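You operate a simulated robot arm through the tools that you are given. There is no shell and no other tool. Be economical: measure what you need, move in short steps, check, and stop when the job is done.

Carry out the task below with a simulated two-armed robot. There is one attempt and no reset: what you move stays moved.

Task
Count the steel coils on the top of the front table, then put as many of the black wheels from the top of the front table on the middle shelf of the wall rack. Then open the left door of the left red locker, put the white tank wagon on the top of the left table away on the middle left shelf of the left red locker and shut the door again. Then take the lid off the cream tin and lay it down on the top of the left side table. Then put the white crane on the top of the right table away on the top of the left red locker. Then close the grey hatch cover. Then take the grey pallet and put it on the teal tile. Then take the small blue battery on the low shelf of the wall rack and put it away on the top of the left red locker. Then fetch the blue mouse from the top of the right table and set it on the top of the round table by the banner. Then take the blue steps and leave it on the green pallet. Then put one of the timber bundles from the top of the wooden jetty on the purple tray. Keep to this order. Set down upright: white crane, blue steps.

Only the result counts: the job must be done as asked and must still hold three seconds after the hand-in. Knocking over, shifting, dropping, spilling or breaking anything else fails it. Lids that push on must go on centred and level and be pressed home; caps that screw on are set level and turned clockwise until they are tight.

Robot
Two 7-joint arms with two-finger parallel grippers on one trunk, on a base that drives. Base frame: it is fixed to the floor where the robot stands at the start and does not move with it; the origin is under the middle of the robot, x ahead of it, y to its left, z up; the surface under the hand at the start is at about z = 760. Units: mm, degrees, N and s.
The left shoulder is at the start at [60, 143, 926], the right one opposite. With the tool pointing down near the work surface each hand reaches from about 320 to 740 mm from the robot's upright axis, wherever it stands, measured 20 degrees to its own side. Places, roughly: black wheel (5x5x2 cm) [600, 300, 800]; blue mouse (6x10x3 cm) [2900, 5200, 800]; blue steps (5x4x5 cm) [3200, 5500, 800]; cream tin [500, -500, 750]; green pallet (7x7x2 cm) [2300, 5000, 800]; grey hatch cover [2900, 1200, 800]; grey pallet (7x7x2 cm) [-200, -700, 800]; left door of the left red locker [-3600, 5500, 600]; middle left shelf of the left red locker [-3700, 5700, 400]; middle shelf of the wall rack [-1000, -2900, 800]; purple tray (12x11x3 cm) [3500, 5300, 800]; small blue battery [-1000, -2750, 500]; steel coil (3x3x3 cm) [600, 200, 800]; teal tile [0, -750, 750]; timber bundle (10x4x3 cm) [900, 3300, 800]; top of the left red locker [-3500, 5800, 1100]; top of the round table by the banner [3100, 7100, 1100]; white crane (18x7x13 cm) [2800, 3700, 800]; white tank wagon [250, 1000, 750]. Payload 1.57 kg a hand.
Tool frame (each hand has its own): the origin (TCP) lies between the finger pads and is the grasp point; the fingertips stand 30 mm ahead of it; z points along the fingers, y is the line along which they close. The gripper opens to 110 mm. The fingers are 24 mm wide and 12 mm thick; the gripper's body (48 by 112 mm) begins 78 mm behind the TCP.
Orientation is that of the tool frame in the base frame, as a unit quaternion [w, x, y, z]. With the fingers straight down and closing along the base's y, the tool's x points along the base's -x, its y along +y and its z along -z.

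Tools
- The arms move only by the tool drive_tool. It takes "left_rows", "right_rows" or both (then of equal length, played together; a hand with none holds still); each is a list of rows, each a list of 7 numbers: the opening, from 0 (shut) to 1 (fully open), then the shift along the tool's x, y, z in cm, then the turn, a rotation vector about the tool's x, y, z in rad. In form: [[jaw, tx, ty, tz, ax, ay, az], ...]. A call has 1 to 20 rows; each row shifts and turns the commanded pose from where the row before left it, along the tool's axes as they then stand. Each row takes 0.2 s and may step no farther than 50 mm and 8.6 degrees from the row before; otherwise, or with a gripper value out of range, the whole call is refused. Where a pose cannot be reached the arm comes as near as it can. A force on the tool above 40 N (or 10 N above the force at the start of the call, whichever is more), or a blocked arm, ends the call early, and 0.2 s more pass. Each finger travels about 45 mm/s and halts on what it meets, pressing with about 26 N; the grip force reading is that of the motor and also rises with nothing between the fingers. The clock runs only during rows and for 0.2 s after the last one: add rows that do not move to give the fingers time. It gives the time, the measured TCP pose, the force on the tool (base axes), the opening and the grip force at its end, in the units of the frame above (readings bear some noise), with the torque about the TCP (base axes, N m) and any sound that the robot's microphone picked up.
- Cameras (640 x 400 px; columns grow to the right, rows downward): "scene" is now at [12.3, -48.3, 1519.9]; the picture's right is [-0.76, -0.65, 0.00], its down [-0.57, 0.67, -0.47] and it looks along [0.31, -0.36, -0.88] (base axes); focal length 247 px, centre (320, 200). "left" rides on the left gripper at [70, -16, -141] in its tool frame; the picture's right is [0.23, 0.97, 0.00], its down [-0.86, 0.20, -0.48] and it looks along [-0.47, 0.11, 0.88] (tool axes); focal length 222 px, centre (320, 200). "right" rides on the right gripper at [70, 16, -141] in its tool frame; the picture's right is [-0.23, 0.97, 0.00], its down [-0.86, -0.20, -0.48] and it looks along [-0.47, -0.11, 0.88] (tool axes); focal length 222 px, centre (320, 200). There is no depth. A picture from a camera that has moved, and an enlarged one, comes with that camera's place and axes in the base frame and with its lens.
- grab_frame(camera): a new picture of that camera. The clock stands still meanwhile.
- raise_lower(by): slides the trunk up (or, below 0, down) by that many mm; the arms and the scene camera ride with it, the base frame stays. It gives what a move gives, with no picture.
- steer(legs): drives the robot by 1 to 6 legs, each [ahead, left, turn to the left] in mm, mm and degrees, along the robot's own axes; the way and the turn of a leg run together, so that a leg with both is an arc; at most 1500 mm and 180 degrees a leg. The arms and the cameras ride along, it lands a little off, and it stops where it bumps. It gives what a move gives.
- pan_tilt(pan, tilt): turns the head with the scene camera to pan (to the left, within 86 degrees either way) and tilt (down, from -29 to 69), counted from straight ahead of the robot. It gives what a move gives.
- close_up(camera, box): a new picture of the part [left, top, right, bottom] of that camera's present view, enlarged. The clock stands still meanwhile.
- hand_in(): hands the job in; it is judged then, once.

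Go step by step. Nothing tells you exact positions but the pictures and the camera data: compare them with the known pose of the tool, close in by small moves and look again before you grip or let go. The budget is 546 turns and 338 pictures, counting those below and the enlarged ones. Unless the task says otherwise, let go and move clear before handing in.

The tools are called after "Request:" by a JSON object that holds its "method" and its "body". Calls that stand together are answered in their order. drive_tool: Moves the arms, as the interface text tells. Its arguments: {"type":"object","properties":{"left_rows":{"type":"array"},"right_rows":{"type":"array"}},"required":[]} The other tools are called the same way: raise_lower (by) slides the trunk up or down; steer (legs) drives the base; pan_tilt (pan, tilt) turns the head that bears the scene camera; grab_frame (camera) takes a picture; close_up (camera, box) takes an enlarged picture of a part of a camera's view; hand_in () hands the job in.

At the start:

```text
time_s: 0.0
left_tcp_pos: [462.5, -2.2, 1048.4]
left_tcp_rot: [0.001, 0.0, 1.0, -0.001]
left_wrist_force: [0.3, 0.3, 0.8]
left_moment: [0.0, -0.02, -0.02]
left_grip_width: 110.2
left_gripper_force: 0.1
right_tcp_pos: [366.1, -508.2, 1043.6]
right_tcp_rot: [0.0, 0.0, 1.0, -0.001]
right_wrist_force: [-0.2, 0.5, 0.5]
right_moment: [0.01, 0.02, -0.03]
right_grip_width: 110.0
right_gripper_force: 0.1
trunk travel left (down, up): [-525.0, 65.0]
robot x, y, heading: [-1.5, 2.9, -0.0]
head pan, tilt: [-49.5, 61.7]
```

scene: 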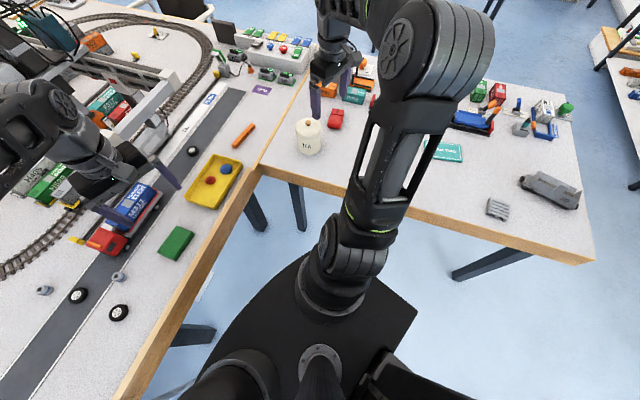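
right: 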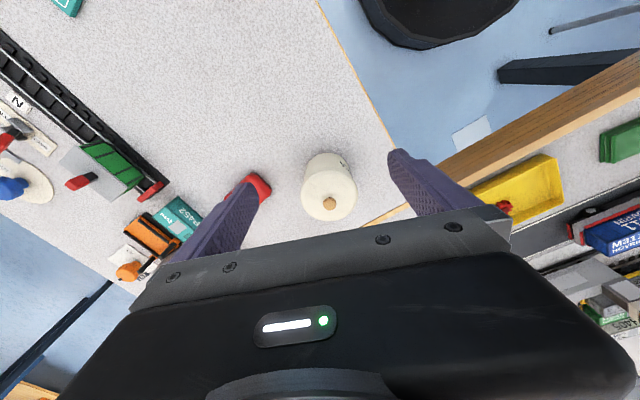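
left: 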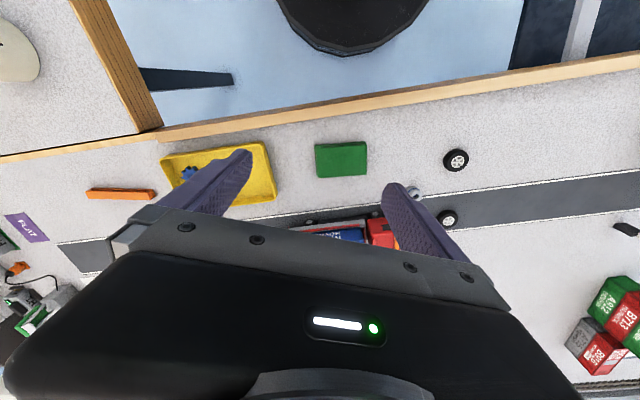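

I see the front table with wheels and coils at left, and the side table with the cream tin at right. I'll pan the head to survey the front table first.

Request:
{"method": "pan_tilt", "body": {"pan": 20, "tilt": 45}}

Request:
{"method": "grab_frame", "body": {"camera": "scene"}}

Request:
{"method": "pan_tilt", "body": {"pan": 60, "tilt": 45}}

Request:
{"method": "grab_frame", "body": {"camera": "scene"}}

```text
time_s: 1.4
left_tcp_pos: [461.6, -2.4, 1049.2]
left_tcp_rot: [0.001, 0.0, 1.0, 0.0]
left_wrist_force: [0.0, -0.5, -0.6]
left_moment: [0.0, 0.0, -0.01]
left_grip_width: 110.2
left_gripper_force: 0.2
right_tcp_pos: [366.7, -509.1, 1042.9]
right_tcp_rot: [0.0, -0.001, 1.0, 0.0]
right_wrist_force: [0.1, 1.4, -0.3]
right_moment: [0.0, 0.01, 0.0]
right_grip_width: 110.0
right_gripper_force: 0.0
trunk travel left (down, up): [-525.0, 65.0]
robot x, y, heading: [-2.8, -1.8, 0.1]
head pan, tilt: [20.0, 45.0]
```

```text
334 pictures are left
camera scene: at [46.7, 28.6, 1541.3], right [0.34, -0.94, 0.0], down [-0.66, -0.24, -0.71], along [0.66, 0.24, -0.71], focal length 247 px, centre (320, 200)
```

scene: 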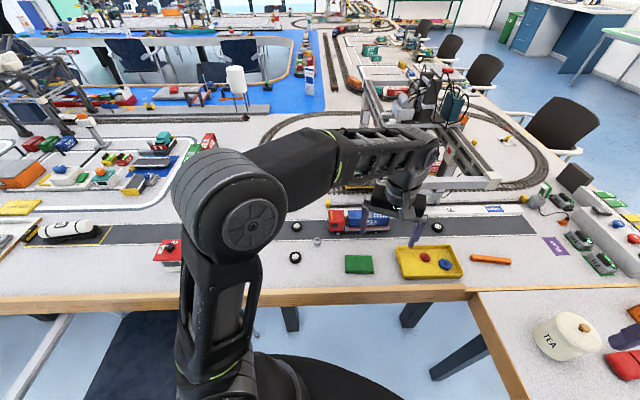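

```text
time_s: 2.5
left_tcp_pos: [461.5, -1.5, 1047.2]
left_tcp_rot: [0.001, 0.0, 1.0, 0.0]
left_wrist_force: [0.7, -0.3, 0.6]
left_moment: [0.02, -0.03, -0.02]
left_grip_width: 110.1
left_gripper_force: 0.1
right_tcp_pos: [364.9, -508.7, 1044.1]
right_tcp_rot: [0.0, 0.0, 1.0, 0.0]
right_wrist_force: [-0.8, -0.2, 0.0]
right_moment: [-0.01, -0.02, 0.04]
right_grip_width: 110.1
right_gripper_force: 0.0
trunk travel left (down, up): [-525.0, 65.0]
robot x, y, heading: [-0.8, 4.3, 0.2]
head pan, tilt: [60.0, 45.0]
```

```text
333 pictures are left
camera scene: at [11.0, 71.3, 1541.4], right [0.87, -0.5, 0.0], down [-0.35, -0.61, -0.71], along [0.35, 0.61, -0.71], focal length 247 px, centre (320, 200)
```

scene: 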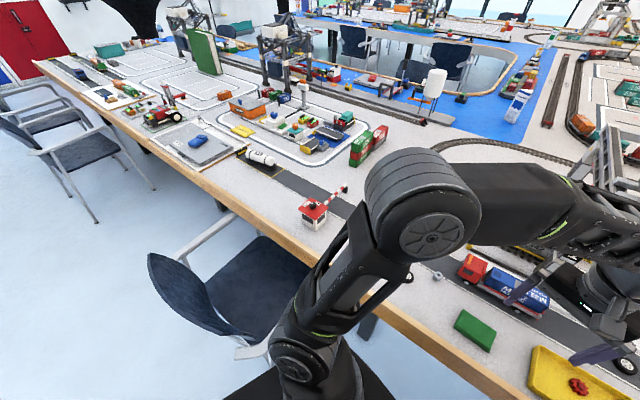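

Wheels and coils lie near the road; the left arm hides part. I'll shift the left hand left and look with both cameras.

Request:
{"method": "drive_tool", "body": {"left_rows": [[1, 0, 5, 0, 0, 0, 0], [1, 0, 5, 0, 0, 0, 0], [1, 0, 5, 0, 0, 0, 0], [1, 0, 5, 0, 0, 0, 0], [1, 0, 5, 0, 0, 0, 0], [1, 0, 5, 0, 0, 0, 0]]}}

Request:
{"method": "grab_frame", "body": {"camera": "left"}}

Request:
{"method": "pan_tilt", "body": {"pan": 10, "tilt": 55}}

Request:
{"method": "grab_frame", "body": {"camera": "scene"}}

```text
time_s: 3.9
left_tcp_pos: [461.2, 301.7, 1049.3]
left_tcp_rot: [0.001, 0.001, 1.0, -0.001]
left_wrist_force: [-0.6, 0.2, 0.1]
left_moment: [0.06, 0.0, 0.05]
left_grip_width: 110.0
left_gripper_force: 0.1
right_tcp_pos: [367.0, -508.6, 1044.4]
right_tcp_rot: [0.001, 0.0, 1.0, 0.0]
right_wrist_force: [0.2, -0.3, -0.1]
right_moment: [-0.03, 0.02, -0.01]
right_grip_width: 110.0
right_gripper_force: 0.1
trunk travel left (down, up): [-525.0, 65.0]
robot x, y, heading: [-0.2, -1.1, 0.0]
head pan, tilt: [60.0, 45.0]
```

```text
332 pictures are left
camera left: at [390.1, 284.9, 1192.5], right [-0.23, 0.97, 0.0], down [0.85, 0.2, 0.48], along [0.47, 0.11, -0.88], focal length 222 px, centre (320, 200)
```

left: 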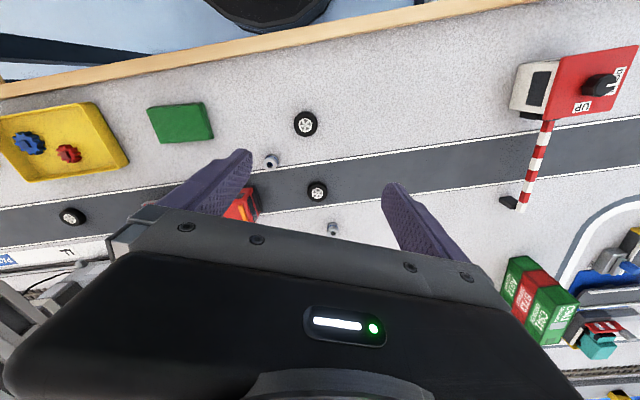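

```text
time_s: 5.1
left_tcp_pos: [461.8, 298.7, 1049.7]
left_tcp_rot: [0.001, 0.0, 1.0, 0.001]
left_wrist_force: [-0.7, 0.8, 0.6]
left_moment: [-0.03, -0.01, 0.0]
left_grip_width: 110.1
left_gripper_force: 0.0
right_tcp_pos: [367.2, -509.6, 1044.9]
right_tcp_rot: [0.0, 0.0, 1.0, 0.0]
right_wrist_force: [-0.3, 0.5, 1.4]
right_moment: [-0.02, 0.01, -0.04]
right_grip_width: 110.0
right_gripper_force: 0.1
trunk travel left (down, up): [-525.0, 65.0]
robot x, y, heading: [2.9, 0.2, -0.2]
head pan, tilt: [10.0, 55.0]
```

```text
331 pictures are left
camera scene: at [41.3, 13.6, 1527.9], right [0.17, -0.98, 0.0], down [-0.81, -0.14, -0.57], along [0.56, 0.1, -0.82], focal length 247 px, centre (320, 200)
```

scene: 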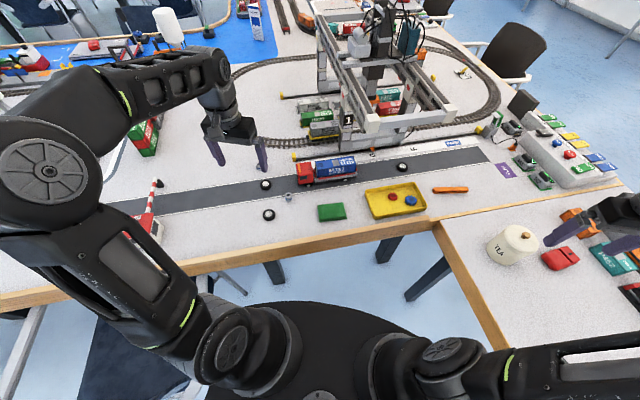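

Two coils seen so far and three wheels. I'll zoom to check for more.

Request:
{"method": "close_up", "body": {"camera": "scene", "box": [220, 110, 420, 235]}}

Request:
{"method": "close_up", "body": {"camera": "scene", "box": [420, 60, 640, 198]}}

Request:
{"method": "close_up", "body": {"camera": "left", "box": [240, 80, 480, 230]}}

```text
3.20 times, centred on (320, 172) of scene
camera zoom: at [41.3, 13.6, 1527.9], right [0.17, -0.98, 0.0], down [-0.81, -0.14, -0.57], along [0.56, 0.1, -0.82], focal length 792 px, centre (320, 288)
```

zoom: 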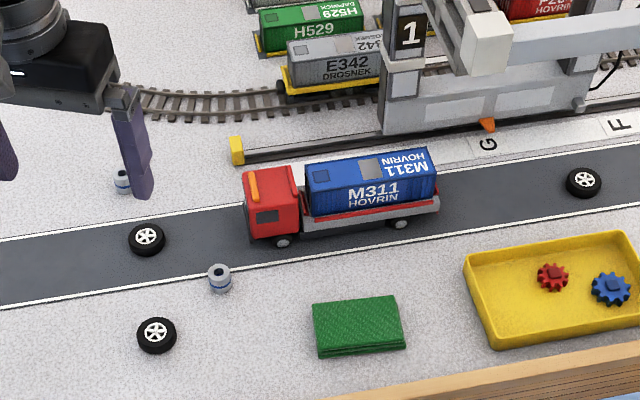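

```text
2.90 times, centred on (530, 129) of scene
camera zoom: at [41.3, 13.6, 1527.9], right [0.17, -0.98, 0.0], down [-0.81, -0.14, -0.57], along [0.56, 0.1, -0.82], focal length 717 px, centre (-289, 406)
```

zoom: 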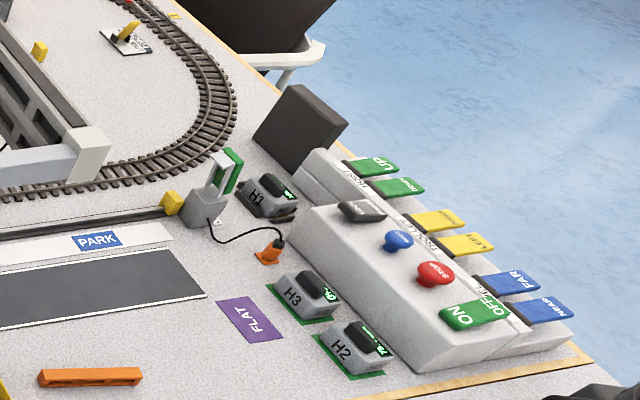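

```text
2.67 times, centred on (360, 155) of left
camera zoom: at [390.4, 283.5, 1192.6], right [-0.23, 0.97, 0.0], down [0.85, 0.2, 0.48], along [0.47, 0.11, -0.88], focal length 592 px, centre (213, 320)
```

zoom: 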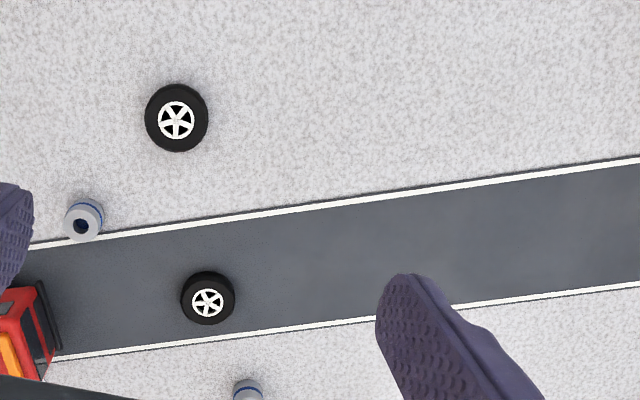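

I count two steel coils and three wheels, so two wheels go. Wheel A is near (468,276), wheel B near (594,326). I'll bring the left hand above wheel B.

Request:
{"method": "drive_tool", "body": {"left_rows": [[0.8, -4.4, 0.9, 0, 0, 0, 0], [0.8, -4.4, 0.9, 0, 0, 0, 0], [0.8, -4.4, 0.9, 0, 0, 0, 0], [0.8, 0, 0, 5, 0, 0, 0], [0.8, 0, 0, 5, 0, 0, 0], [0.8, 0, 0, 5, 0, 0, 0], [0.8, 0, 0, 3, 0, 0, 0]]}}

Request:
{"method": "grab_frame", "body": {"camera": "left"}}

Request:
{"method": "grab_frame", "body": {"camera": "scene"}}

```text
time_s: 6.7
left_tcp_pos: [582.2, 321.1, 868.4]
left_tcp_rot: [0.002, -0.001, 1.0, 0.0]
left_wrist_force: [0.7, 0.8, 0.4]
left_moment: [-0.02, 0.01, 0.0]
left_grip_width: 88.2
left_gripper_force: 0.1
left hand out of reach, approached as far as the arm can: row 3
right_tcp_pos: [366.6, -508.0, 1042.6]
right_tcp_rot: [0.0, 0.001, 1.0, 0.0]
right_wrist_force: [0.5, -0.4, -0.6]
right_moment: [-0.01, 0.01, 0.02]
right_grip_width: 110.0
right_gripper_force: 0.1
trunk travel left (down, up): [-525.0, 65.0]
robot x, y, heading: [-0.7, 2.9, 0.2]
head pan, tilt: [10.0, 55.0]
```

```text
327 pictures are left
camera left: at [512.1, 305.5, 1010.7], right [-0.23, 0.97, 0.0], down [0.85, 0.2, 0.48], along [0.47, 0.11, -0.88], focal length 222 px, centre (320, 200)
```

left: 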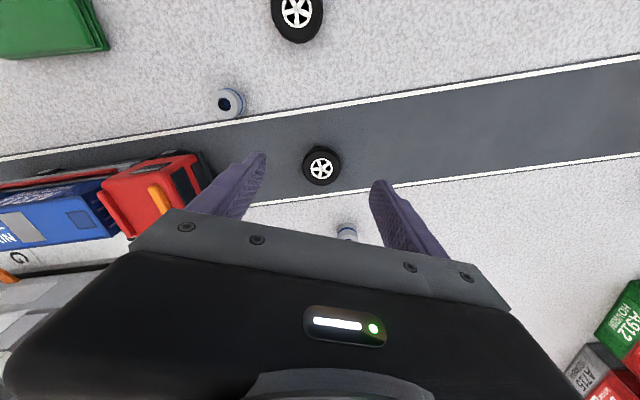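

```text
326 pictures are left
camera scene: at [41.6, 13.5, 1528.0], right [0.17, -0.98, 0.0], down [-0.81, -0.14, -0.57], along [0.56, 0.1, -0.82], focal length 247 px, centre (320, 200)
```

scene: 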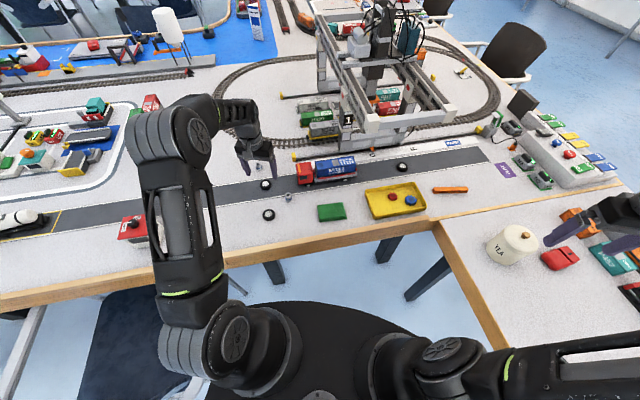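

Wheel B is confirmed near (595,326). I'll align and descend, then close.

Request:
{"method": "drive_tool", "body": {"left_rows": [[0.8, -1.3, 0.5, 0, 0, 0, 0], [0.8, 0, 0, 3, 0, 0, 0], [0.8, 0, 0, 0, 0, 0, 0]]}}

Request:
{"method": "grab_frame", "body": {"camera": "left"}}

```text
time_s: 7.5
left_tcp_pos: [595.4, 327.2, 839.0]
left_tcp_rot: [0.001, 0.001, 1.0, -0.001]
left_wrist_force: [0.4, -0.8, 0.3]
left_moment: [0.01, -0.01, 0.04]
left_grip_width: 88.1
left_gripper_force: 0.1
right_tcp_pos: [365.4, -508.5, 1043.3]
right_tcp_rot: [0.0, 0.0, 1.0, 0.0]
right_wrist_force: [0.2, -0.1, -0.2]
right_moment: [-0.02, 0.0, 0.05]
right_grip_width: 110.1
right_gripper_force: 0.2
trunk travel left (down, up): [-525.0, 65.0]
robot x, y, heading: [-0.7, -1.8, -0.1]
head pan, tilt: [10.0, 55.0]
```

```text
325 pictures are left
camera left: at [524.1, 310.5, 980.9], right [-0.23, 0.97, 0.0], down [0.85, 0.2, 0.48], along [0.47, 0.11, -0.88], focal length 222 px, centre (320, 200)
```

left: 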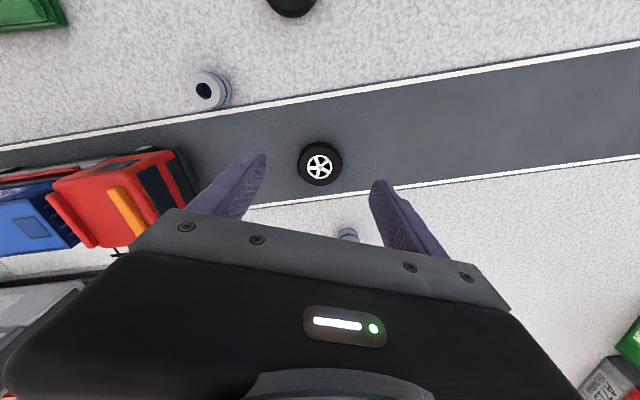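

Aligned. Descending to wheel level and gripping.

Request:
{"method": "drive_tool", "body": {"left_rows": [[0.8, 0, 0, 2.5, 0, 0, 0], [0.8, 0, 0, 2.0, 0, 0, 0], [0.3, 0, 0, 0, 0, 0, 0], [0.3, 0, 0, 0, 0, 0, 0], [0.3, 0, 0, 0, 0, 0, 0], [0.3, 0, 0, 0, 0, 0, 0]]}}

```text
time_s: 8.9
left_tcp_pos: [594.1, 326.6, 792.8]
left_tcp_rot: [0.001, 0.0, 1.0, -0.001]
left_wrist_force: [0.0, 0.4, -0.5]
left_moment: [-0.01, 0.0, 0.04]
left_grip_width: 41.5
left_gripper_force: 24.3
right_tcp_pos: [367.6, -509.7, 1043.0]
right_tcp_rot: [0.001, 0.0, 1.0, 0.0]
right_wrist_force: [-0.4, -0.5, 0.0]
right_moment: [-0.03, -0.04, 0.01]
right_grip_width: 109.8
right_gripper_force: 0.0
trunk travel left (down, up): [-525.0, 65.0]
robot x, y, heading: [-0.6, 2.1, -0.1]
head pan, tilt: [10.0, 55.0]
```

The grip holds at about 41 mm. I'll squeeze, lift, and look.

Request:
{"method": "drive_tool", "body": {"left_rows": [[0.0, 0, 0, 0, 0, 0, 0], [0.0, 0, 0, 0, 0, 0, 0], [0, 0, 0, -5, 0, 0, 0], [0, 0, 0, -5, 0, 0, 0], [0, 0, 0, -5, 0, 0, 0], [0, 5, 0, -3, 0, 0, 0]]}}

Request:
{"method": "grab_frame", "body": {"camera": "left"}}

```text
refused: row 6 steps farther than a row can; nothing moved
```

```text
324 pictures are left
camera left: at [523.1, 310.9, 935.6], right [-0.23, 0.97, 0.0], down [0.85, 0.2, 0.48], along [0.47, 0.11, -0.88], focal length 222 px, centre (320, 200)
```

left: 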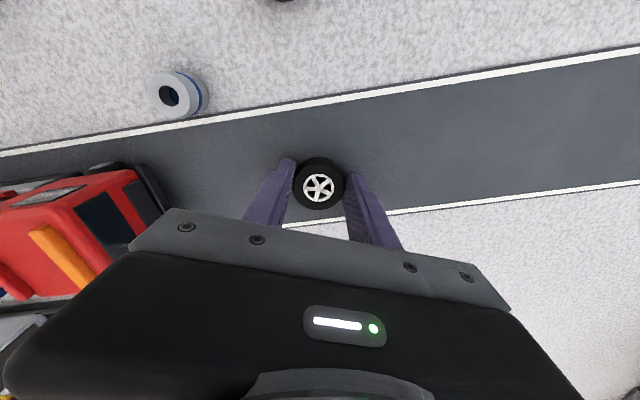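

The wheel sits between the pads. Lift it and retract.

Request:
{"method": "drive_tool", "body": {"left_rows": [[0.0, 0, 0, 0, 0, 0, 0], [0.0, 0, 0, -3, 0, 0, 0], [0, 0, 0, -5, 0, 0, 0], [0, 0, 0, -5, 0, 0, 0], [0, 4, 0, -3, 0, 0, 0], [0, 5, 0, 0, 0, 0, 0], [0, 5, 0, 0, 0, 0, 0]]}}

Request:
{"method": "steer", "body": {"legs": [[0, 0, 40]]}}

Request:
{"method": "grab_frame", "body": {"camera": "right"}}

Request:
{"method": "grab_frame", "body": {"camera": "scene"}}

```text
time_s: 10.5
left_tcp_pos: [451.4, 329.6, 956.0]
left_tcp_rot: [0.001, -0.001, 1.0, 0.001]
left_wrist_force: [-0.4, -0.4, 0.2]
left_moment: [0.0, 0.0, -0.01]
left_grip_width: 41.6
left_gripper_force: 26.0
right_tcp_pos: [365.0, -509.8, 1044.1]
right_tcp_rot: [0.002, 0.0, 1.0, 0.0]
right_wrist_force: [-0.7, -0.6, 0.0]
right_moment: [-0.03, 0.02, 0.02]
right_grip_width: 110.2
right_gripper_force: 0.1
trunk travel left (down, up): [-525.0, 65.0]
robot x, y, heading: [-1.9, 2.3, 0.1]
head pan, tilt: [10.0, 55.0]
```

```text
time_s: 12.8
left_tcp_pos: [129.5, 545.4, 956.3]
left_tcp_rot: [0.001, -0.346, 0.938, 0.0]
left_wrist_force: [-0.3, -0.4, -0.4]
left_moment: [0.05, -0.01, 0.01]
left_grip_width: 41.2
left_gripper_force: 26.0
right_tcp_pos: [609.3, -148.0, 1044.0]
right_tcp_rot: [0.0, -0.346, 0.938, 0.0]
right_wrist_force: [0.1, -0.7, 1.1]
right_moment: [-0.02, 0.0, 0.02]
right_grip_width: 110.0
right_gripper_force: 0.2
trunk travel left (down, up): [-525.0, 65.0]
robot x, y, heading: [1.3, 4.1, 40.4]
head pan, tilt: [10.0, 55.0]
```

```text
323 pictures are left
camera right: at [545.1, -181.2, 1185.3], right [-0.46, 0.89, 0.0], down [0.78, 0.4, 0.48], along [0.42, 0.22, -0.88], focal length 222 px, centre (320, 200)
```

right: 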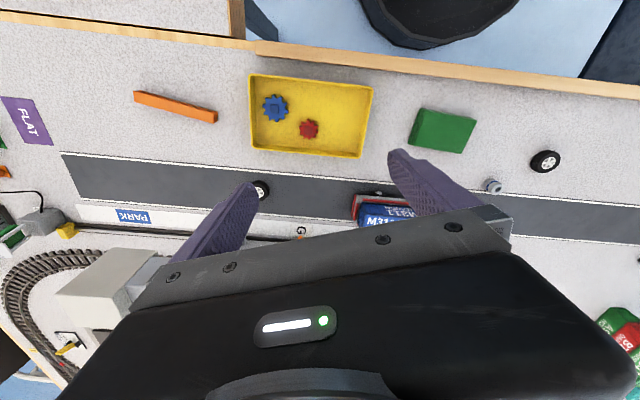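

```text
322 pictures are left
camera scene: at [23.2, 37.4, 1527.9], right [0.77, -0.64, 0.0], down [-0.52, -0.63, -0.57], along [0.36, 0.44, -0.82], focal length 247 px, centre (320, 200)
```

scene: 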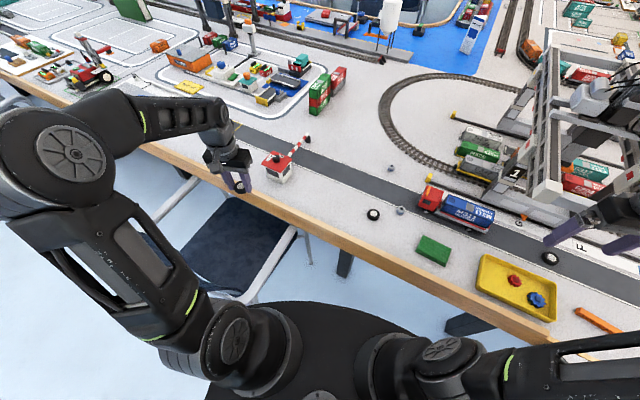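

Wheel A is at about (467,265). I'll bring the right hand over it.

Request:
{"method": "drive_tool", "body": {"right_rows": [[0.8, 0, 4.6, 0, 0, 0, 0], [0.8, 0, 4.6, 0, 0, 0, 0], [0.8, 0, 4.6, 0, 0, 0, 0], [0.8, 0, 4.6, 0, 0, 0, 0], [0.8, -2, 4.5, 0, 0, 0, 0], [0.8, -2, 4.5, 0, 0, 0, 0], [0.8, -3, 3.9, 0, 0, 0, 0], [0.8, -3, 3.9, 0, 0, 0, 0], [0.8, -3, 3.9, 0, 0, 0, 0], [0.8, -3, 1.5, 3, 0, 0, 0], [0.8, 0, 0, 5, 0, 0, 0], [0.8, 0, 0, 5, 0, 0, 0], [0.8, 0, 0, 3, 0, 0, 0], [0.8, 0, 0, 0, 0, 0, 0]]}}

Request:
{"method": "grab_frame", "body": {"camera": "right"}}

```text
time_s: 15.8
left_tcp_pos: [130.3, 544.3, 955.1]
left_tcp_rot: [0.0, -0.346, 0.938, 0.0]
left_wrist_force: [-0.5, -0.3, 0.0]
left_moment: [0.02, 0.0, -0.02]
left_grip_width: 41.1
left_gripper_force: 26.2
right_tcp_pos: [468.8, 263.9, 882.5]
right_tcp_rot: [0.0, -0.347, 0.938, -0.001]
right_wrist_force: [0.6, -0.9, 0.4]
right_moment: [0.0, 0.01, -0.02]
right_grip_width: 88.0
right_gripper_force: 0.0
trunk travel left (down, up): [-525.0, 65.0]
robot x, y, heading: [-0.9, 0.9, 40.8]
head pan, tilt: [10.0, 55.0]
```

```text
321 pictures are left
camera right: at [404.9, 231.2, 1024.5], right [-0.46, 0.89, 0.0], down [0.78, 0.4, 0.48], along [0.42, 0.22, -0.88], focal length 222 px, centre (320, 200)
```

right: 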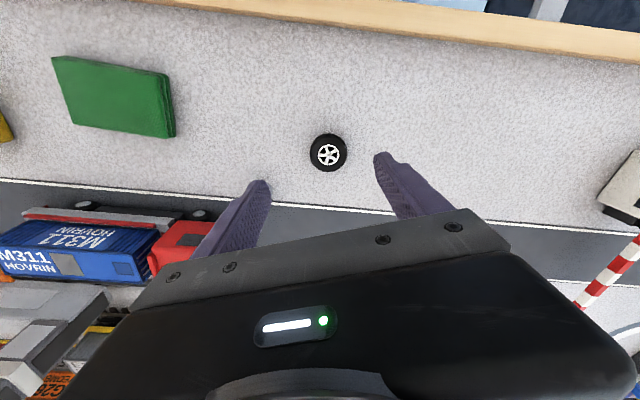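

Wheel A at (463,272); a 1 cm shift, then descend and grip.

Request:
{"method": "drive_tool", "body": {"right_rows": [[0.8, -0.1, 1.0, 3, 0, 0, 0], [0.8, 0, 0, 3.5, 0, 0, 0], [0.8, 0, 0, 2.3, 0, 0, 0], [0.3, 0, 0, 0, 0, 0, 0], [0.0, 0, 0, 0, 0, 0, 0], [0.0, 0, 0, 0, 0, 0, 0], [0.0, 0, 0, 0, 0, 0, 0], [0.0, 0, 0, 0, 0, 0, 0]]}}

Request:
{"method": "grab_frame", "body": {"camera": "right"}}

```text
time_s: 17.6
left_tcp_pos: [129.5, 543.9, 956.5]
left_tcp_rot: [0.001, -0.347, 0.938, 0.0]
left_wrist_force: [-0.3, 0.2, -0.3]
left_moment: [0.02, 0.02, 0.05]
left_grip_width: 41.2
left_gripper_force: 26.0
right_tcp_pos: [462.8, 274.3, 795.2]
right_tcp_rot: [0.001, -0.346, 0.938, 0.0]
right_wrist_force: [1.0, -0.2, -1.1]
right_moment: [0.01, 0.0, 0.0]
right_grip_width: 40.9
right_gripper_force: 25.9
trunk travel left (down, up): [-525.0, 65.0]
robot x, y, heading: [0.7, 4.8, 40.4]
head pan, tilt: [10.0, 55.0]
```

```text
320 pictures are left
camera right: at [398.8, 240.9, 937.1], right [-0.46, 0.89, 0.0], down [0.78, 0.4, 0.48], along [0.42, 0.22, -0.88], focal length 222 px, centre (320, 200)
```

right: 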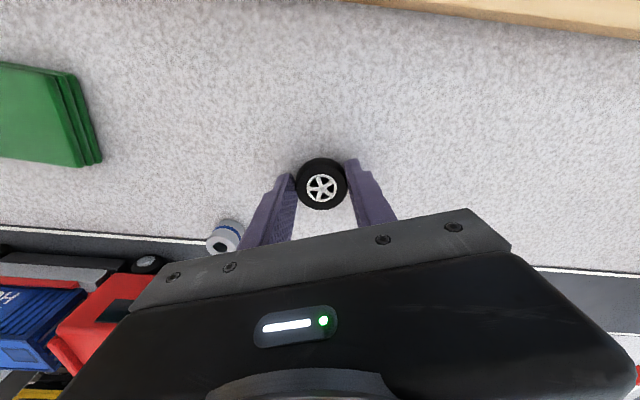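

Both wheels held. Lift, retract, then back away from the table and look around.

Request:
{"method": "drive_tool", "body": {"right_rows": [[0, 0, 0, -3, 0, 0, 0], [0, 0, 0, -5, 0, 0, 0], [0, 0, 0, -5, 0, 0, 0], [0, 3, 0, -4, 0, 0, 0], [0, 4, -2.5, 0, 0, 0, 0], [0, 4, -2.5, 0, 0, 0, 0]]}}

Request:
{"method": "pan_tilt", "body": {"pan": -86, "tilt": 25}}

Request:
{"method": "grab_frame", "body": {"camera": "scene"}}

Request:
{"method": "pan_tilt", "body": {"pan": 86, "tilt": 25}}

Request:
{"method": "grab_frame", "body": {"camera": "scene"}}

```text
time_s: 18.9
left_tcp_pos: [129.4, 544.1, 956.7]
left_tcp_rot: [0.001, -0.348, 0.938, 0.0]
left_wrist_force: [-0.5, 0.3, 0.1]
left_moment: [0.04, -0.01, -0.01]
left_grip_width: 41.1
left_gripper_force: 25.9
right_tcp_pos: [408.1, 163.1, 963.5]
right_tcp_rot: [0.0, -0.347, 0.938, 0.0]
right_wrist_force: [-0.6, 0.3, -0.9]
right_moment: [-0.02, 0.01, 0.0]
right_grip_width: 41.0
right_gripper_force: 25.9
trunk travel left (down, up): [-525.0, 65.0]
robot x, y, heading: [1.6, -0.1, 40.4]
head pan, tilt: [10.0, 55.0]
```

```text
time_s: 20.7
left_tcp_pos: [129.5, 544.8, 955.1]
left_tcp_rot: [0.0, -0.346, 0.938, 0.001]
left_wrist_force: [0.0, -0.6, 0.1]
left_moment: [0.0, -0.01, -0.02]
left_grip_width: 41.1
left_gripper_force: 25.7
right_tcp_pos: [410.9, 165.8, 964.1]
right_tcp_rot: [0.0, -0.346, 0.938, 0.0]
right_wrist_force: [0.3, 1.2, -0.3]
right_moment: [0.01, -0.04, 0.0]
right_grip_width: 40.8
right_gripper_force: 26.1
trunk travel left (down, up): [-525.0, 65.0]
robot x, y, heading: [-2.4, 3.2, 40.6]
head pan, tilt: [-85.9, 25.0]
```

```text
319 pictures are left
camera scene: at [42.2, -83.9, 1571.9], right [-0.71, -0.7, 0.0], down [-0.3, 0.3, -0.91], along [0.64, -0.65, -0.42], focal length 247 px, centre (320, 200)
```

scene: 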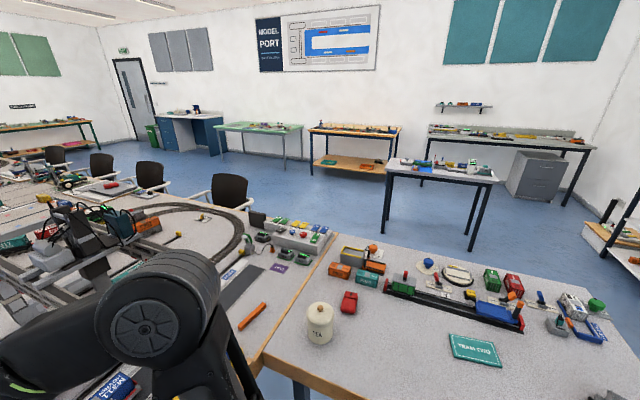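

```text
time_s: 23.3
left_tcp_pos: [130.4, 545.1, 956.0]
left_tcp_rot: [0.0, -0.345, 0.939, -0.001]
left_wrist_force: [-1.2, 0.7, -1.0]
left_moment: [0.02, 0.0, 0.02]
left_grip_width: 41.5
left_gripper_force: 26.1
right_tcp_pos: [410.6, 164.7, 965.4]
right_tcp_rot: [0.0, -0.346, 0.938, -0.001]
right_wrist_force: [-0.7, -0.4, -0.7]
right_moment: [-0.02, 0.0, -0.03]
right_grip_width: 41.2
right_gripper_force: 26.3
trunk travel left (down, up): [-525.0, 65.0]
robot x, y, heading: [-1.3, 0.1, 40.6]
head pan, tilt: [85.9, 25.0]
```

```text
318 pictures are left
camera scene: at [-77.2, 55.8, 1571.9], right [0.8, 0.59, 0.0], down [0.25, -0.34, -0.91], along [-0.54, 0.73, -0.42], focal length 247 px, centre (320, 200)
```

scene: 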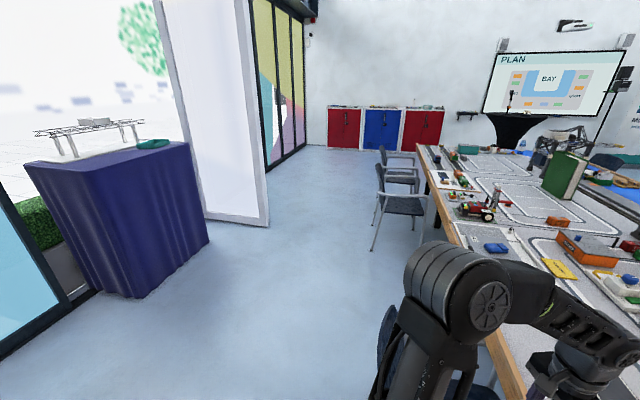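

Good overview: rack is off to the right-rear, lockers far left. I'll drive back to x≈-900 and turn to face -y toward the rack.

Request:
{"method": "steer", "body": {"legs": [[-684, 584, 0], [0, 0, -130]]}}

Request:
{"method": "pan_tilt", "body": {"pan": 0, "tilt": 25}}

Request:
{"method": "grab_frame", "body": {"camera": "scene"}}

```text
time_s: 33.4
left_tcp_pos: [-560.8, -443.8, 955.7]
left_tcp_rot: [0.001, 0.704, 0.711, 0.0]
left_wrist_force: [-0.4, -0.2, -0.1]
left_moment: [0.0, 0.04, -0.02]
left_grip_width: 41.0
left_gripper_force: 25.9
right_tcp_pos: [-1031.7, -413.9, 963.2]
right_tcp_rot: [0.0, 0.704, 0.71, 0.0]
right_wrist_force: [-0.3, 0.0, -0.6]
right_moment: [0.02, -0.01, -0.04]
right_grip_width: 41.1
right_gripper_force: 25.8
trunk travel left (down, up): [-525.0, 65.0]
robot x, y, heading: [-893.3, 8.6, -89.4]
head pan, tilt: [85.9, 25.0]
```

```text
time_s: 35.0
left_tcp_pos: [-561.5, -443.1, 955.8]
left_tcp_rot: [0.0, 0.704, 0.71, 0.001]
left_wrist_force: [0.2, 1.1, -0.2]
left_moment: [0.0, 0.02, 0.01]
left_grip_width: 41.2
left_gripper_force: 25.9
right_tcp_pos: [-1031.5, -413.7, 964.7]
right_tcp_rot: [0.0, 0.704, 0.71, 0.001]
right_wrist_force: [-0.2, -0.5, -0.5]
right_moment: [-0.03, 0.01, -0.04]
right_grip_width: 40.9
right_gripper_force: 26.2
trunk travel left (down, up): [-525.0, 65.0]
robot x, y, heading: [-896.1, 5.7, -89.6]
head pan, tilt: [0.0, 25.0]
```

```text
317 pictures are left
camera scene: at [-893.8, -55.0, 1571.9], right [-1.0, -0.01, 0.0], down [0.0, 0.42, -0.91], along [0.01, -0.91, -0.42], focal length 247 px, centre (320, 200)
```

scene: 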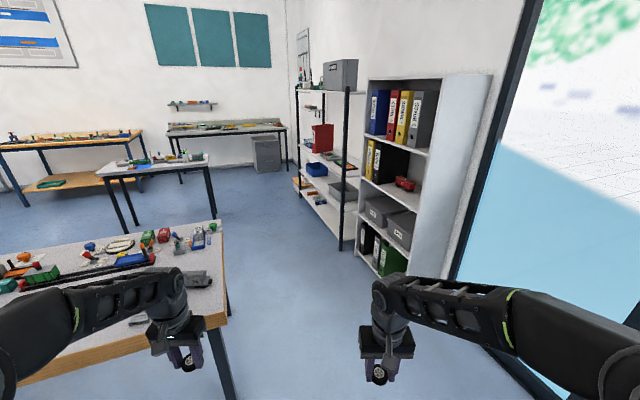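

The wall rack stands ahead-right, its open face toward +x. I'll drive around the side table and face the rack from about (-200,-2640).

Request:
{"method": "steer", "body": {"legs": [[1100, 0, 0], [900, 550, 0], [640, 150, 0], [0, 0, -72]]}}

Request:
{"method": "grab_frame", "body": {"camera": "scene"}}

```text
time_s: 51.9
left_tcp_pos: [-509.8, -3092.4, 954.6]
left_tcp_rot: [0.0, 0.986, 0.167, -0.001]
left_wrist_force: [-0.3, -0.4, 0.3]
left_moment: [0.02, -0.02, -0.02]
left_grip_width: 41.1
left_gripper_force: 25.8
right_tcp_pos: [-633.3, -2636.4, 963.8]
right_tcp_rot: [0.0, 0.986, 0.167, 0.0]
right_wrist_force: [-0.4, -0.1, 0.8]
right_moment: [0.0, -0.01, -0.03]
right_grip_width: 41.1
right_gripper_force: 26.4
trunk travel left (down, up): [-525.0, 65.0]
robot x, y, heading: [-190.7, -2634.9, -160.9]
head pan, tilt: [0.0, 25.0]
```

```text
316 pictures are left
camera scene: at [-250.0, -2651.8, 1571.9], right [-0.33, 0.94, 0.0], down [0.4, 0.14, -0.91], along [-0.86, -0.3, -0.42], focal length 247 px, centre (320, 200)
```

scene: 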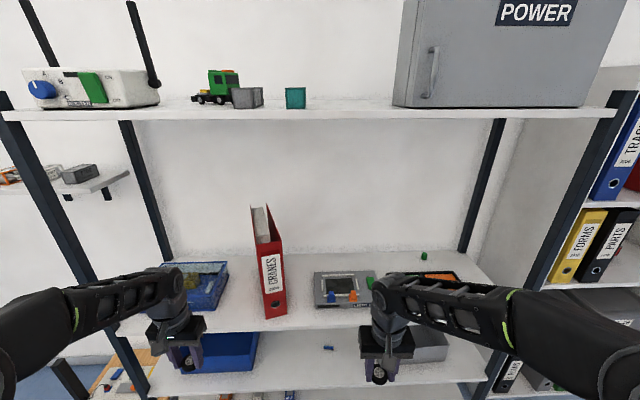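

The middle shelf has ample headroom; gaps either side of the red binder look free. I'll drive 200 mm closer and check.

Request:
{"method": "steer", "body": {"legs": [[200, 60, 0]]}}

Request:
{"method": "grab_frame", "body": {"camera": "left"}}

Request:
{"method": "grab_frame", "body": {"camera": "right"}}

Request:
{"method": "pan_tilt", "body": {"pan": 0, "tilt": 45}}

Request:
{"method": "grab_frame", "body": {"camera": "scene"}}

```text
time_s: 53.6
left_tcp_pos: [-686.4, -3216.8, 955.0]
left_tcp_rot: [0.0, 0.986, 0.166, 0.0]
left_wrist_force: [-0.3, 0.6, -0.3]
left_moment: [0.01, -0.07, 0.04]
left_grip_width: 41.1
left_gripper_force: 26.5
right_tcp_pos: [-808.0, -2759.4, 963.2]
right_tcp_rot: [0.0, 0.986, 0.166, 0.001]
right_wrist_force: [-0.4, -0.4, 0.5]
right_moment: [0.04, -0.03, 0.0]
right_grip_width: 40.8
right_gripper_force: 26.0
trunk travel left (down, up): [-525.0, 65.0]
robot x, y, heading: [-364.6, -2755.7, -160.6]
head pan, tilt: [0.0, 25.0]
```

```text
315 pictures are left
camera left: at [-627.2, -3178.1, 1097.1], right [0.53, -0.85, 0.0], down [-0.74, -0.47, 0.48], along [-0.4, -0.25, -0.88], focal length 222 px, centre (320, 200)
```

left: 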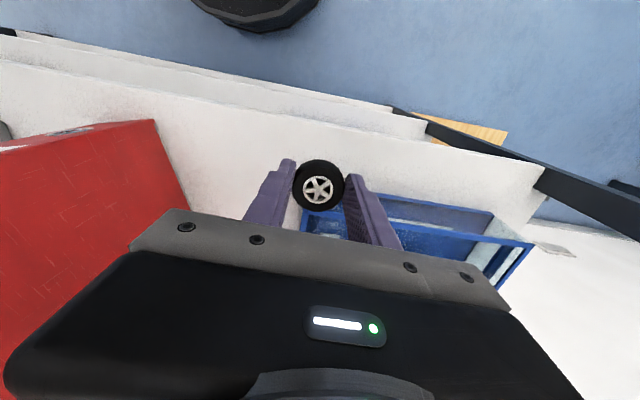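

```text
314 pictures are left
camera right: at [-737.9, -2752.6, 1105.4], right [0.1, -0.99, 0.0], down [-0.87, -0.09, 0.48], along [-0.48, -0.05, -0.88], focal length 222 px, centre (320, 200)
```

right: 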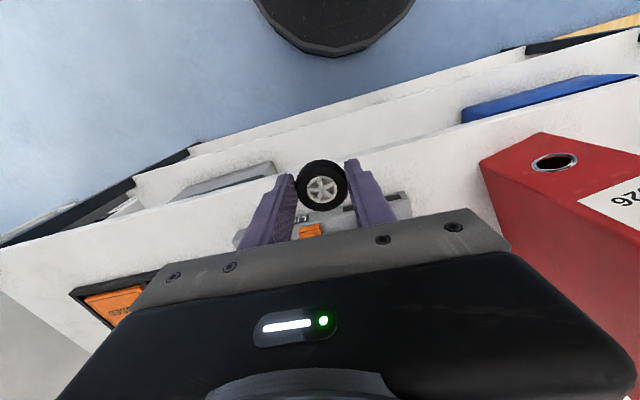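

```text
time_s: 54.4
left_tcp_pos: [-686.2, -3215.8, 955.6]
left_tcp_rot: [0.0, 0.986, 0.165, 0.0]
left_wrist_force: [0.7, 0.6, -0.3]
left_moment: [-0.02, 0.02, -0.02]
left_grip_width: 41.2
left_gripper_force: 25.6
right_tcp_pos: [-807.4, -2759.9, 963.2]
right_tcp_rot: [0.0, 0.986, 0.166, 0.0]
right_wrist_force: [-0.1, 0.4, 0.3]
right_moment: [0.0, -0.01, 0.03]
right_grip_width: 41.0
right_gripper_force: 25.8
trunk travel left (down, up): [-525.0, 65.0]
robot x, y, heading: [-366.2, -2753.7, -161.0]
head pan, tilt: [0.0, 45.0]
```

```text
313 pictures are left
camera scene: at [-414.3, -2772.7, 1541.4], right [-0.33, 0.94, 0.0], down [0.67, 0.23, -0.71], along [-0.67, -0.23, -0.71], focal length 247 px, centre (320, 200)
```

scene: 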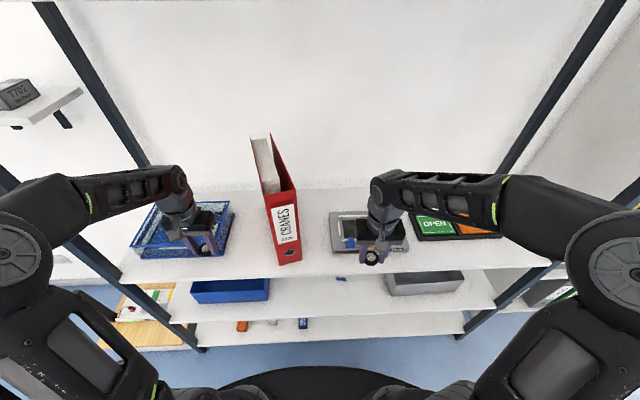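

Aligning the left hand over the gap between binder and blue bin at current height.

Request:
{"method": "drive_tool", "body": {"left_rows": [[0, -2, -3, 0, 0, 0, 0], [0, -2, -3, 0, 0, 0, 0], [0, -3.3, -2.7, 0, 0, 0, 0], [0, 0, 0, 3, 0, 0, 0], [0, 0, 0, 0, 0, 0, 0]]}}

Request:
{"method": "grab_frame", "body": {"camera": "left"}}

Request:
{"method": "close_up", "body": {"camera": "scene", "box": [140, 150, 460, 350]}}

```text
time_s: 55.6
left_tcp_pos: [-783.2, -3154.6, 923.5]
left_tcp_rot: [0.0, 0.986, 0.166, 0.0]
left_wrist_force: [0.5, -0.3, -0.8]
left_moment: [0.02, -0.01, -0.06]
left_grip_width: 41.1
left_gripper_force: 26.2
right_tcp_pos: [-807.2, -2758.8, 963.0]
right_tcp_rot: [0.0, 0.986, 0.165, 0.0]
right_wrist_force: [0.5, -0.4, 0.3]
right_moment: [0.03, -0.03, 0.0]
right_grip_width: 41.1
right_gripper_force: 25.5
trunk travel left (down, up): [-525.0, 65.0]
robot x, y, heading: [-366.0, -2757.1, -160.9]
head pan, tilt: [0.0, 45.0]
```

```text
312 pictures are left
camera left: at [-724.6, -3116.3, 1065.1], right [0.53, -0.85, 0.0], down [-0.74, -0.47, 0.48], along [-0.41, -0.26, -0.88], focal length 222 px, centre (320, 200)
```

left: 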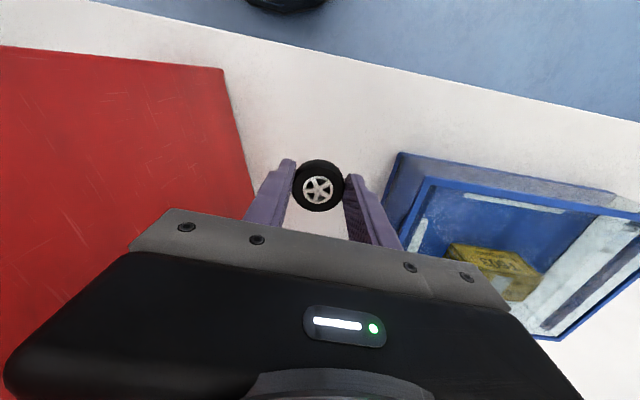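

```text
2.00 times, centred on (300, 250) of scene
camera zoom: at [-414.3, -2772.3, 1541.3], right [-0.33, 0.95, 0.0], down [0.67, 0.23, -0.71], along [-0.67, -0.23, -0.71], focal length 495 px, centre (360, 100)
```

zoom: 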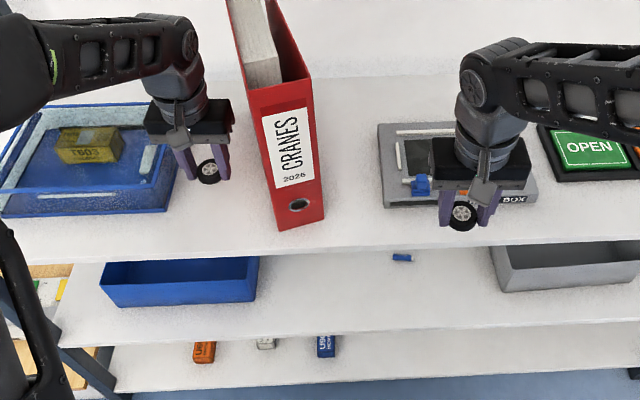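

Clear on both sides. I'll descend, with fine steps at the end to feel the shelf.

Request:
{"method": "drive_tool", "body": {"left_rows": [[0, 0, 0, 3, 0, 0, 0], [0, 0, 0, 2, 0, 0, 0], [0, 0, 0, 1, 0, 0, 0], [0, 0, 0, 1, 0, 0, 0], [0, 0, 0, 0.5, 0, 0, 0], [0, 0, 0, 0.5, 0, 0, 0], [0, 0, 0, 0.5, 0, 0, 0], [0, 0, 0, 0.5, 0, 0, 0], [0, 0, 0, 0.5, 0, 0, 0], [0, 0, 0, 0.5, 0, 0, 0]]}}

Request:
{"method": "grab_frame", "body": {"camera": "left"}}

```text
time_s: 57.0
left_tcp_pos: [-783.9, -3156.8, 851.7]
left_tcp_rot: [0.001, 0.986, 0.165, -0.005]
left_wrist_force: [9.9, 2.9, 22.1]
left_moment: [0.05, -0.25, 0.03]
left_grip_width: 41.2
left_gripper_force: 26.3
right_tcp_pos: [-805.7, -2758.3, 964.6]
right_tcp_rot: [0.0, 0.986, 0.167, -0.001]
right_wrist_force: [0.3, 0.7, -0.5]
right_moment: [0.0, -0.03, 0.04]
right_grip_width: 41.2
right_gripper_force: 25.7
trunk travel left (down, up): [-525.0, 65.0]
robot x, y, heading: [-366.4, -2758.1, -161.0]
head pan, tilt: [0.0, 45.0]
stopped in row 7 (left hand): the force on the tool passed its limit at 43 N (the readings are from after the stop); the commanded pose is now the measured one
```

```text
310 pictures are left
camera left: at [-722.4, -3118.4, 994.0], right [0.53, -0.85, 0.0], down [-0.74, -0.47, 0.49], along [-0.41, -0.26, -0.87], focal length 222 px, centre (320, 200)
```

left: 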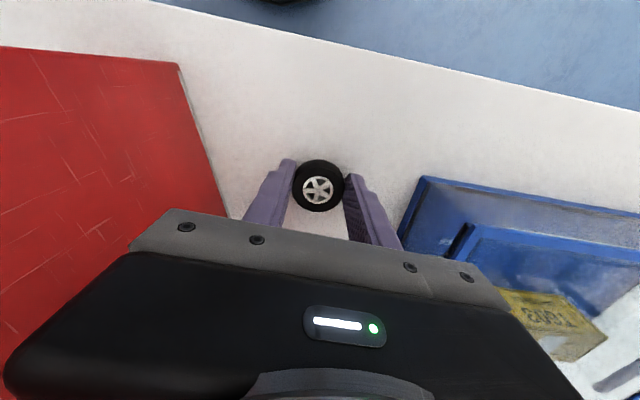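

Contact at TCP 852, so the shelf top is about 820. Release gently and rise.

Request:
{"method": "drive_tool", "body": {"left_rows": [[0.0, 0, 0, -0.2, 0, 0, 0], [0.55, 0, 0, 0, 0, 0, 0], [0.55, 0, 0, 0, 0, 0, 0], [0.55, 0, 0, 0, 0, 0, 0], [0.55, 0, 0, -3, 0, 0, 0], [0.55, 0, 0, -4, 0, 0, 0], [0.55, 0, 0, -4, 0, 0, 0]]}}

Request:
{"method": "grab_frame", "body": {"camera": "left"}}

```text
time_s: 58.6
left_tcp_pos: [-783.2, -3159.7, 960.2]
left_tcp_rot: [0.001, 0.986, 0.167, -0.004]
left_wrist_force: [0.0, -0.1, 0.4]
left_moment: [0.03, -0.02, 0.01]
left_grip_width: 60.6
left_gripper_force: 0.2
right_tcp_pos: [-807.1, -2758.7, 964.7]
right_tcp_rot: [0.001, 0.986, 0.165, 0.0]
right_wrist_force: [-0.5, 0.0, -1.2]
right_moment: [0.0, 0.01, 0.0]
right_grip_width: 41.3
right_gripper_force: 26.2
trunk travel left (down, up): [-525.0, 65.0]
robot x, y, heading: [-363.0, -2757.7, -161.0]
head pan, tilt: [0.0, 45.0]
```

```text
309 pictures are left
camera left: at [-722.4, -3119.7, 1102.5], right [0.53, -0.85, 0.0], down [-0.74, -0.47, 0.49], along [-0.41, -0.26, -0.87], focal length 222 px, centre (320, 200)
```

left: 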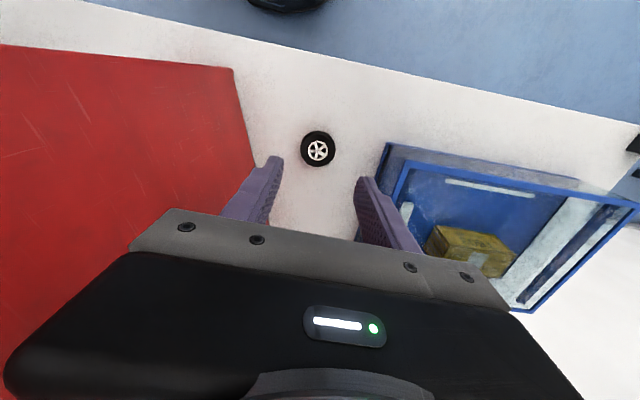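

Wheel 1 lies flat on the shelf. Now the right hand goes to the gap right of the binder, near the front.

Request:
{"method": "drive_tool", "body": {"right_rows": [[0, -2, 4, 0, 0, 0, 0], [0, -2, 4, 0, 0, 0, 0], [0, -3, 3.8, 0, 0, 0, 0], [0, 0, 0, 4, 0, 0, 0], [0, 0, 0, 3, 0, 0, 0], [0, 0, 0, 0, 0, 0, 0]]}}

Request:
{"method": "grab_frame", "body": {"camera": "right"}}

Request:
{"method": "close_up", "body": {"camera": "scene", "box": [140, 150, 460, 350]}}

```text
time_s: 60.0
left_tcp_pos: [-782.9, -3158.4, 960.0]
left_tcp_rot: [0.001, 0.986, 0.167, -0.005]
left_wrist_force: [0.5, 0.2, -0.9]
left_moment: [-0.02, -0.02, -0.03]
left_grip_width: 60.4
left_gripper_force: 0.0
right_tcp_pos: [-832.7, -2894.8, 894.1]
right_tcp_rot: [0.0, 0.986, 0.166, 0.0]
right_wrist_force: [-0.3, 0.0, -0.3]
right_moment: [-0.02, 0.02, 0.02]
right_grip_width: 41.1
right_gripper_force: 25.4
trunk travel left (down, up): [-525.0, 65.0]
robot x, y, heading: [-369.1, -2756.3, -161.0]
head pan, tilt: [0.0, 45.0]
```

```text
308 pictures are left
camera right: at [-762.0, -2886.9, 1035.6], right [0.1, -0.99, 0.0], down [-0.87, -0.09, 0.48], along [-0.48, -0.05, -0.88], focal length 222 px, centre (320, 200)
```

right: 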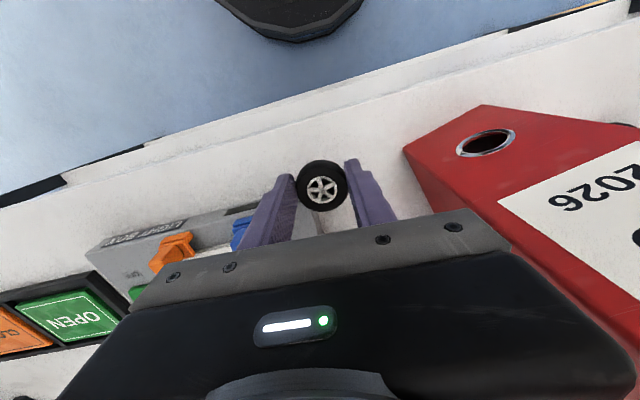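

```text
2.00 times, centred on (300, 250) of scene
camera zoom: at [-413.9, -2772.4, 1541.4], right [-0.33, 0.94, 0.0], down [0.67, 0.23, -0.71], along [-0.67, -0.23, -0.71], focal length 495 px, centre (360, 100)
```

zoom: 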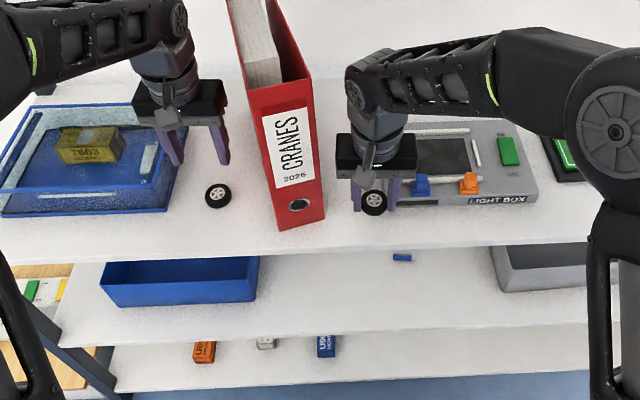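

Clear; I'll shift 8 mm toward the front edge and lower to contact.

Request:
{"method": "drive_tool", "body": {"right_rows": [[0, 0.8, 0.4, 0, 0, 0, 0], [0, 0, 0, 2, 0, 0, 0], [0, 0, 0, 1, 0, 0, 0], [0, 0, 0, 0.5, 0, 0, 0], [0, 0, 0, 0.3, 0, 0, 0], [0, 0, 0, 0.3, 0, 0, 0], [0, 0, 0, 0.3, 0, 0, 0], [0, 0, 0, 0.3, 0, 0, 0]]}}

Request:
{"method": "grab_frame", "body": {"camera": "right"}}

```text
time_s: 61.8
left_tcp_pos: [-781.0, -3156.5, 962.1]
left_tcp_rot: [0.001, 0.986, 0.165, -0.005]
left_wrist_force: [-0.1, -0.2, -0.3]
left_moment: [0.06, -0.05, 0.03]
left_grip_width: 60.6
left_gripper_force: 0.1
right_tcp_pos: [-826.0, -2896.3, 853.7]
right_tcp_rot: [0.001, 0.986, 0.165, -0.003]
right_wrist_force: [6.6, 7.5, 23.0]
right_moment: [0.24, -0.16, -0.05]
right_grip_width: 41.2
right_gripper_force: 25.7
trunk travel left (down, up): [-525.0, 65.0]
robot x, y, heading: [-367.5, -2757.4, -161.1]
head pan, tilt: [0.0, 45.0]
stopped in row 8 (right hand): the force on the tool passed its limit at 42 N (the readings are from after the stop); the commanded pose is now the measured one
```

```text
306 pictures are left
camera right: at [-754.4, -2887.5, 995.7], right [0.1, -0.99, 0.0], down [-0.87, -0.09, 0.48], along [-0.48, -0.05, -0.88], focal length 222 px, centre (320, 200)
```

right: 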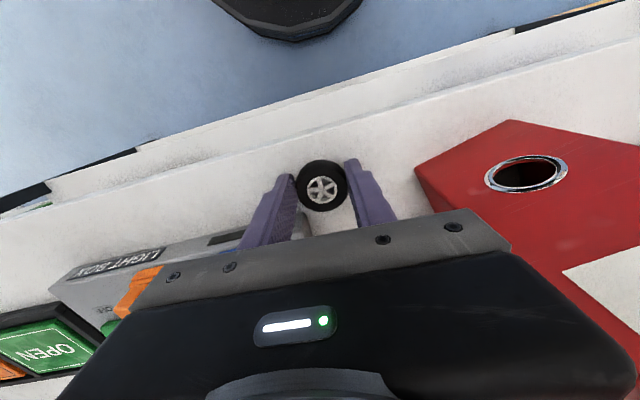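

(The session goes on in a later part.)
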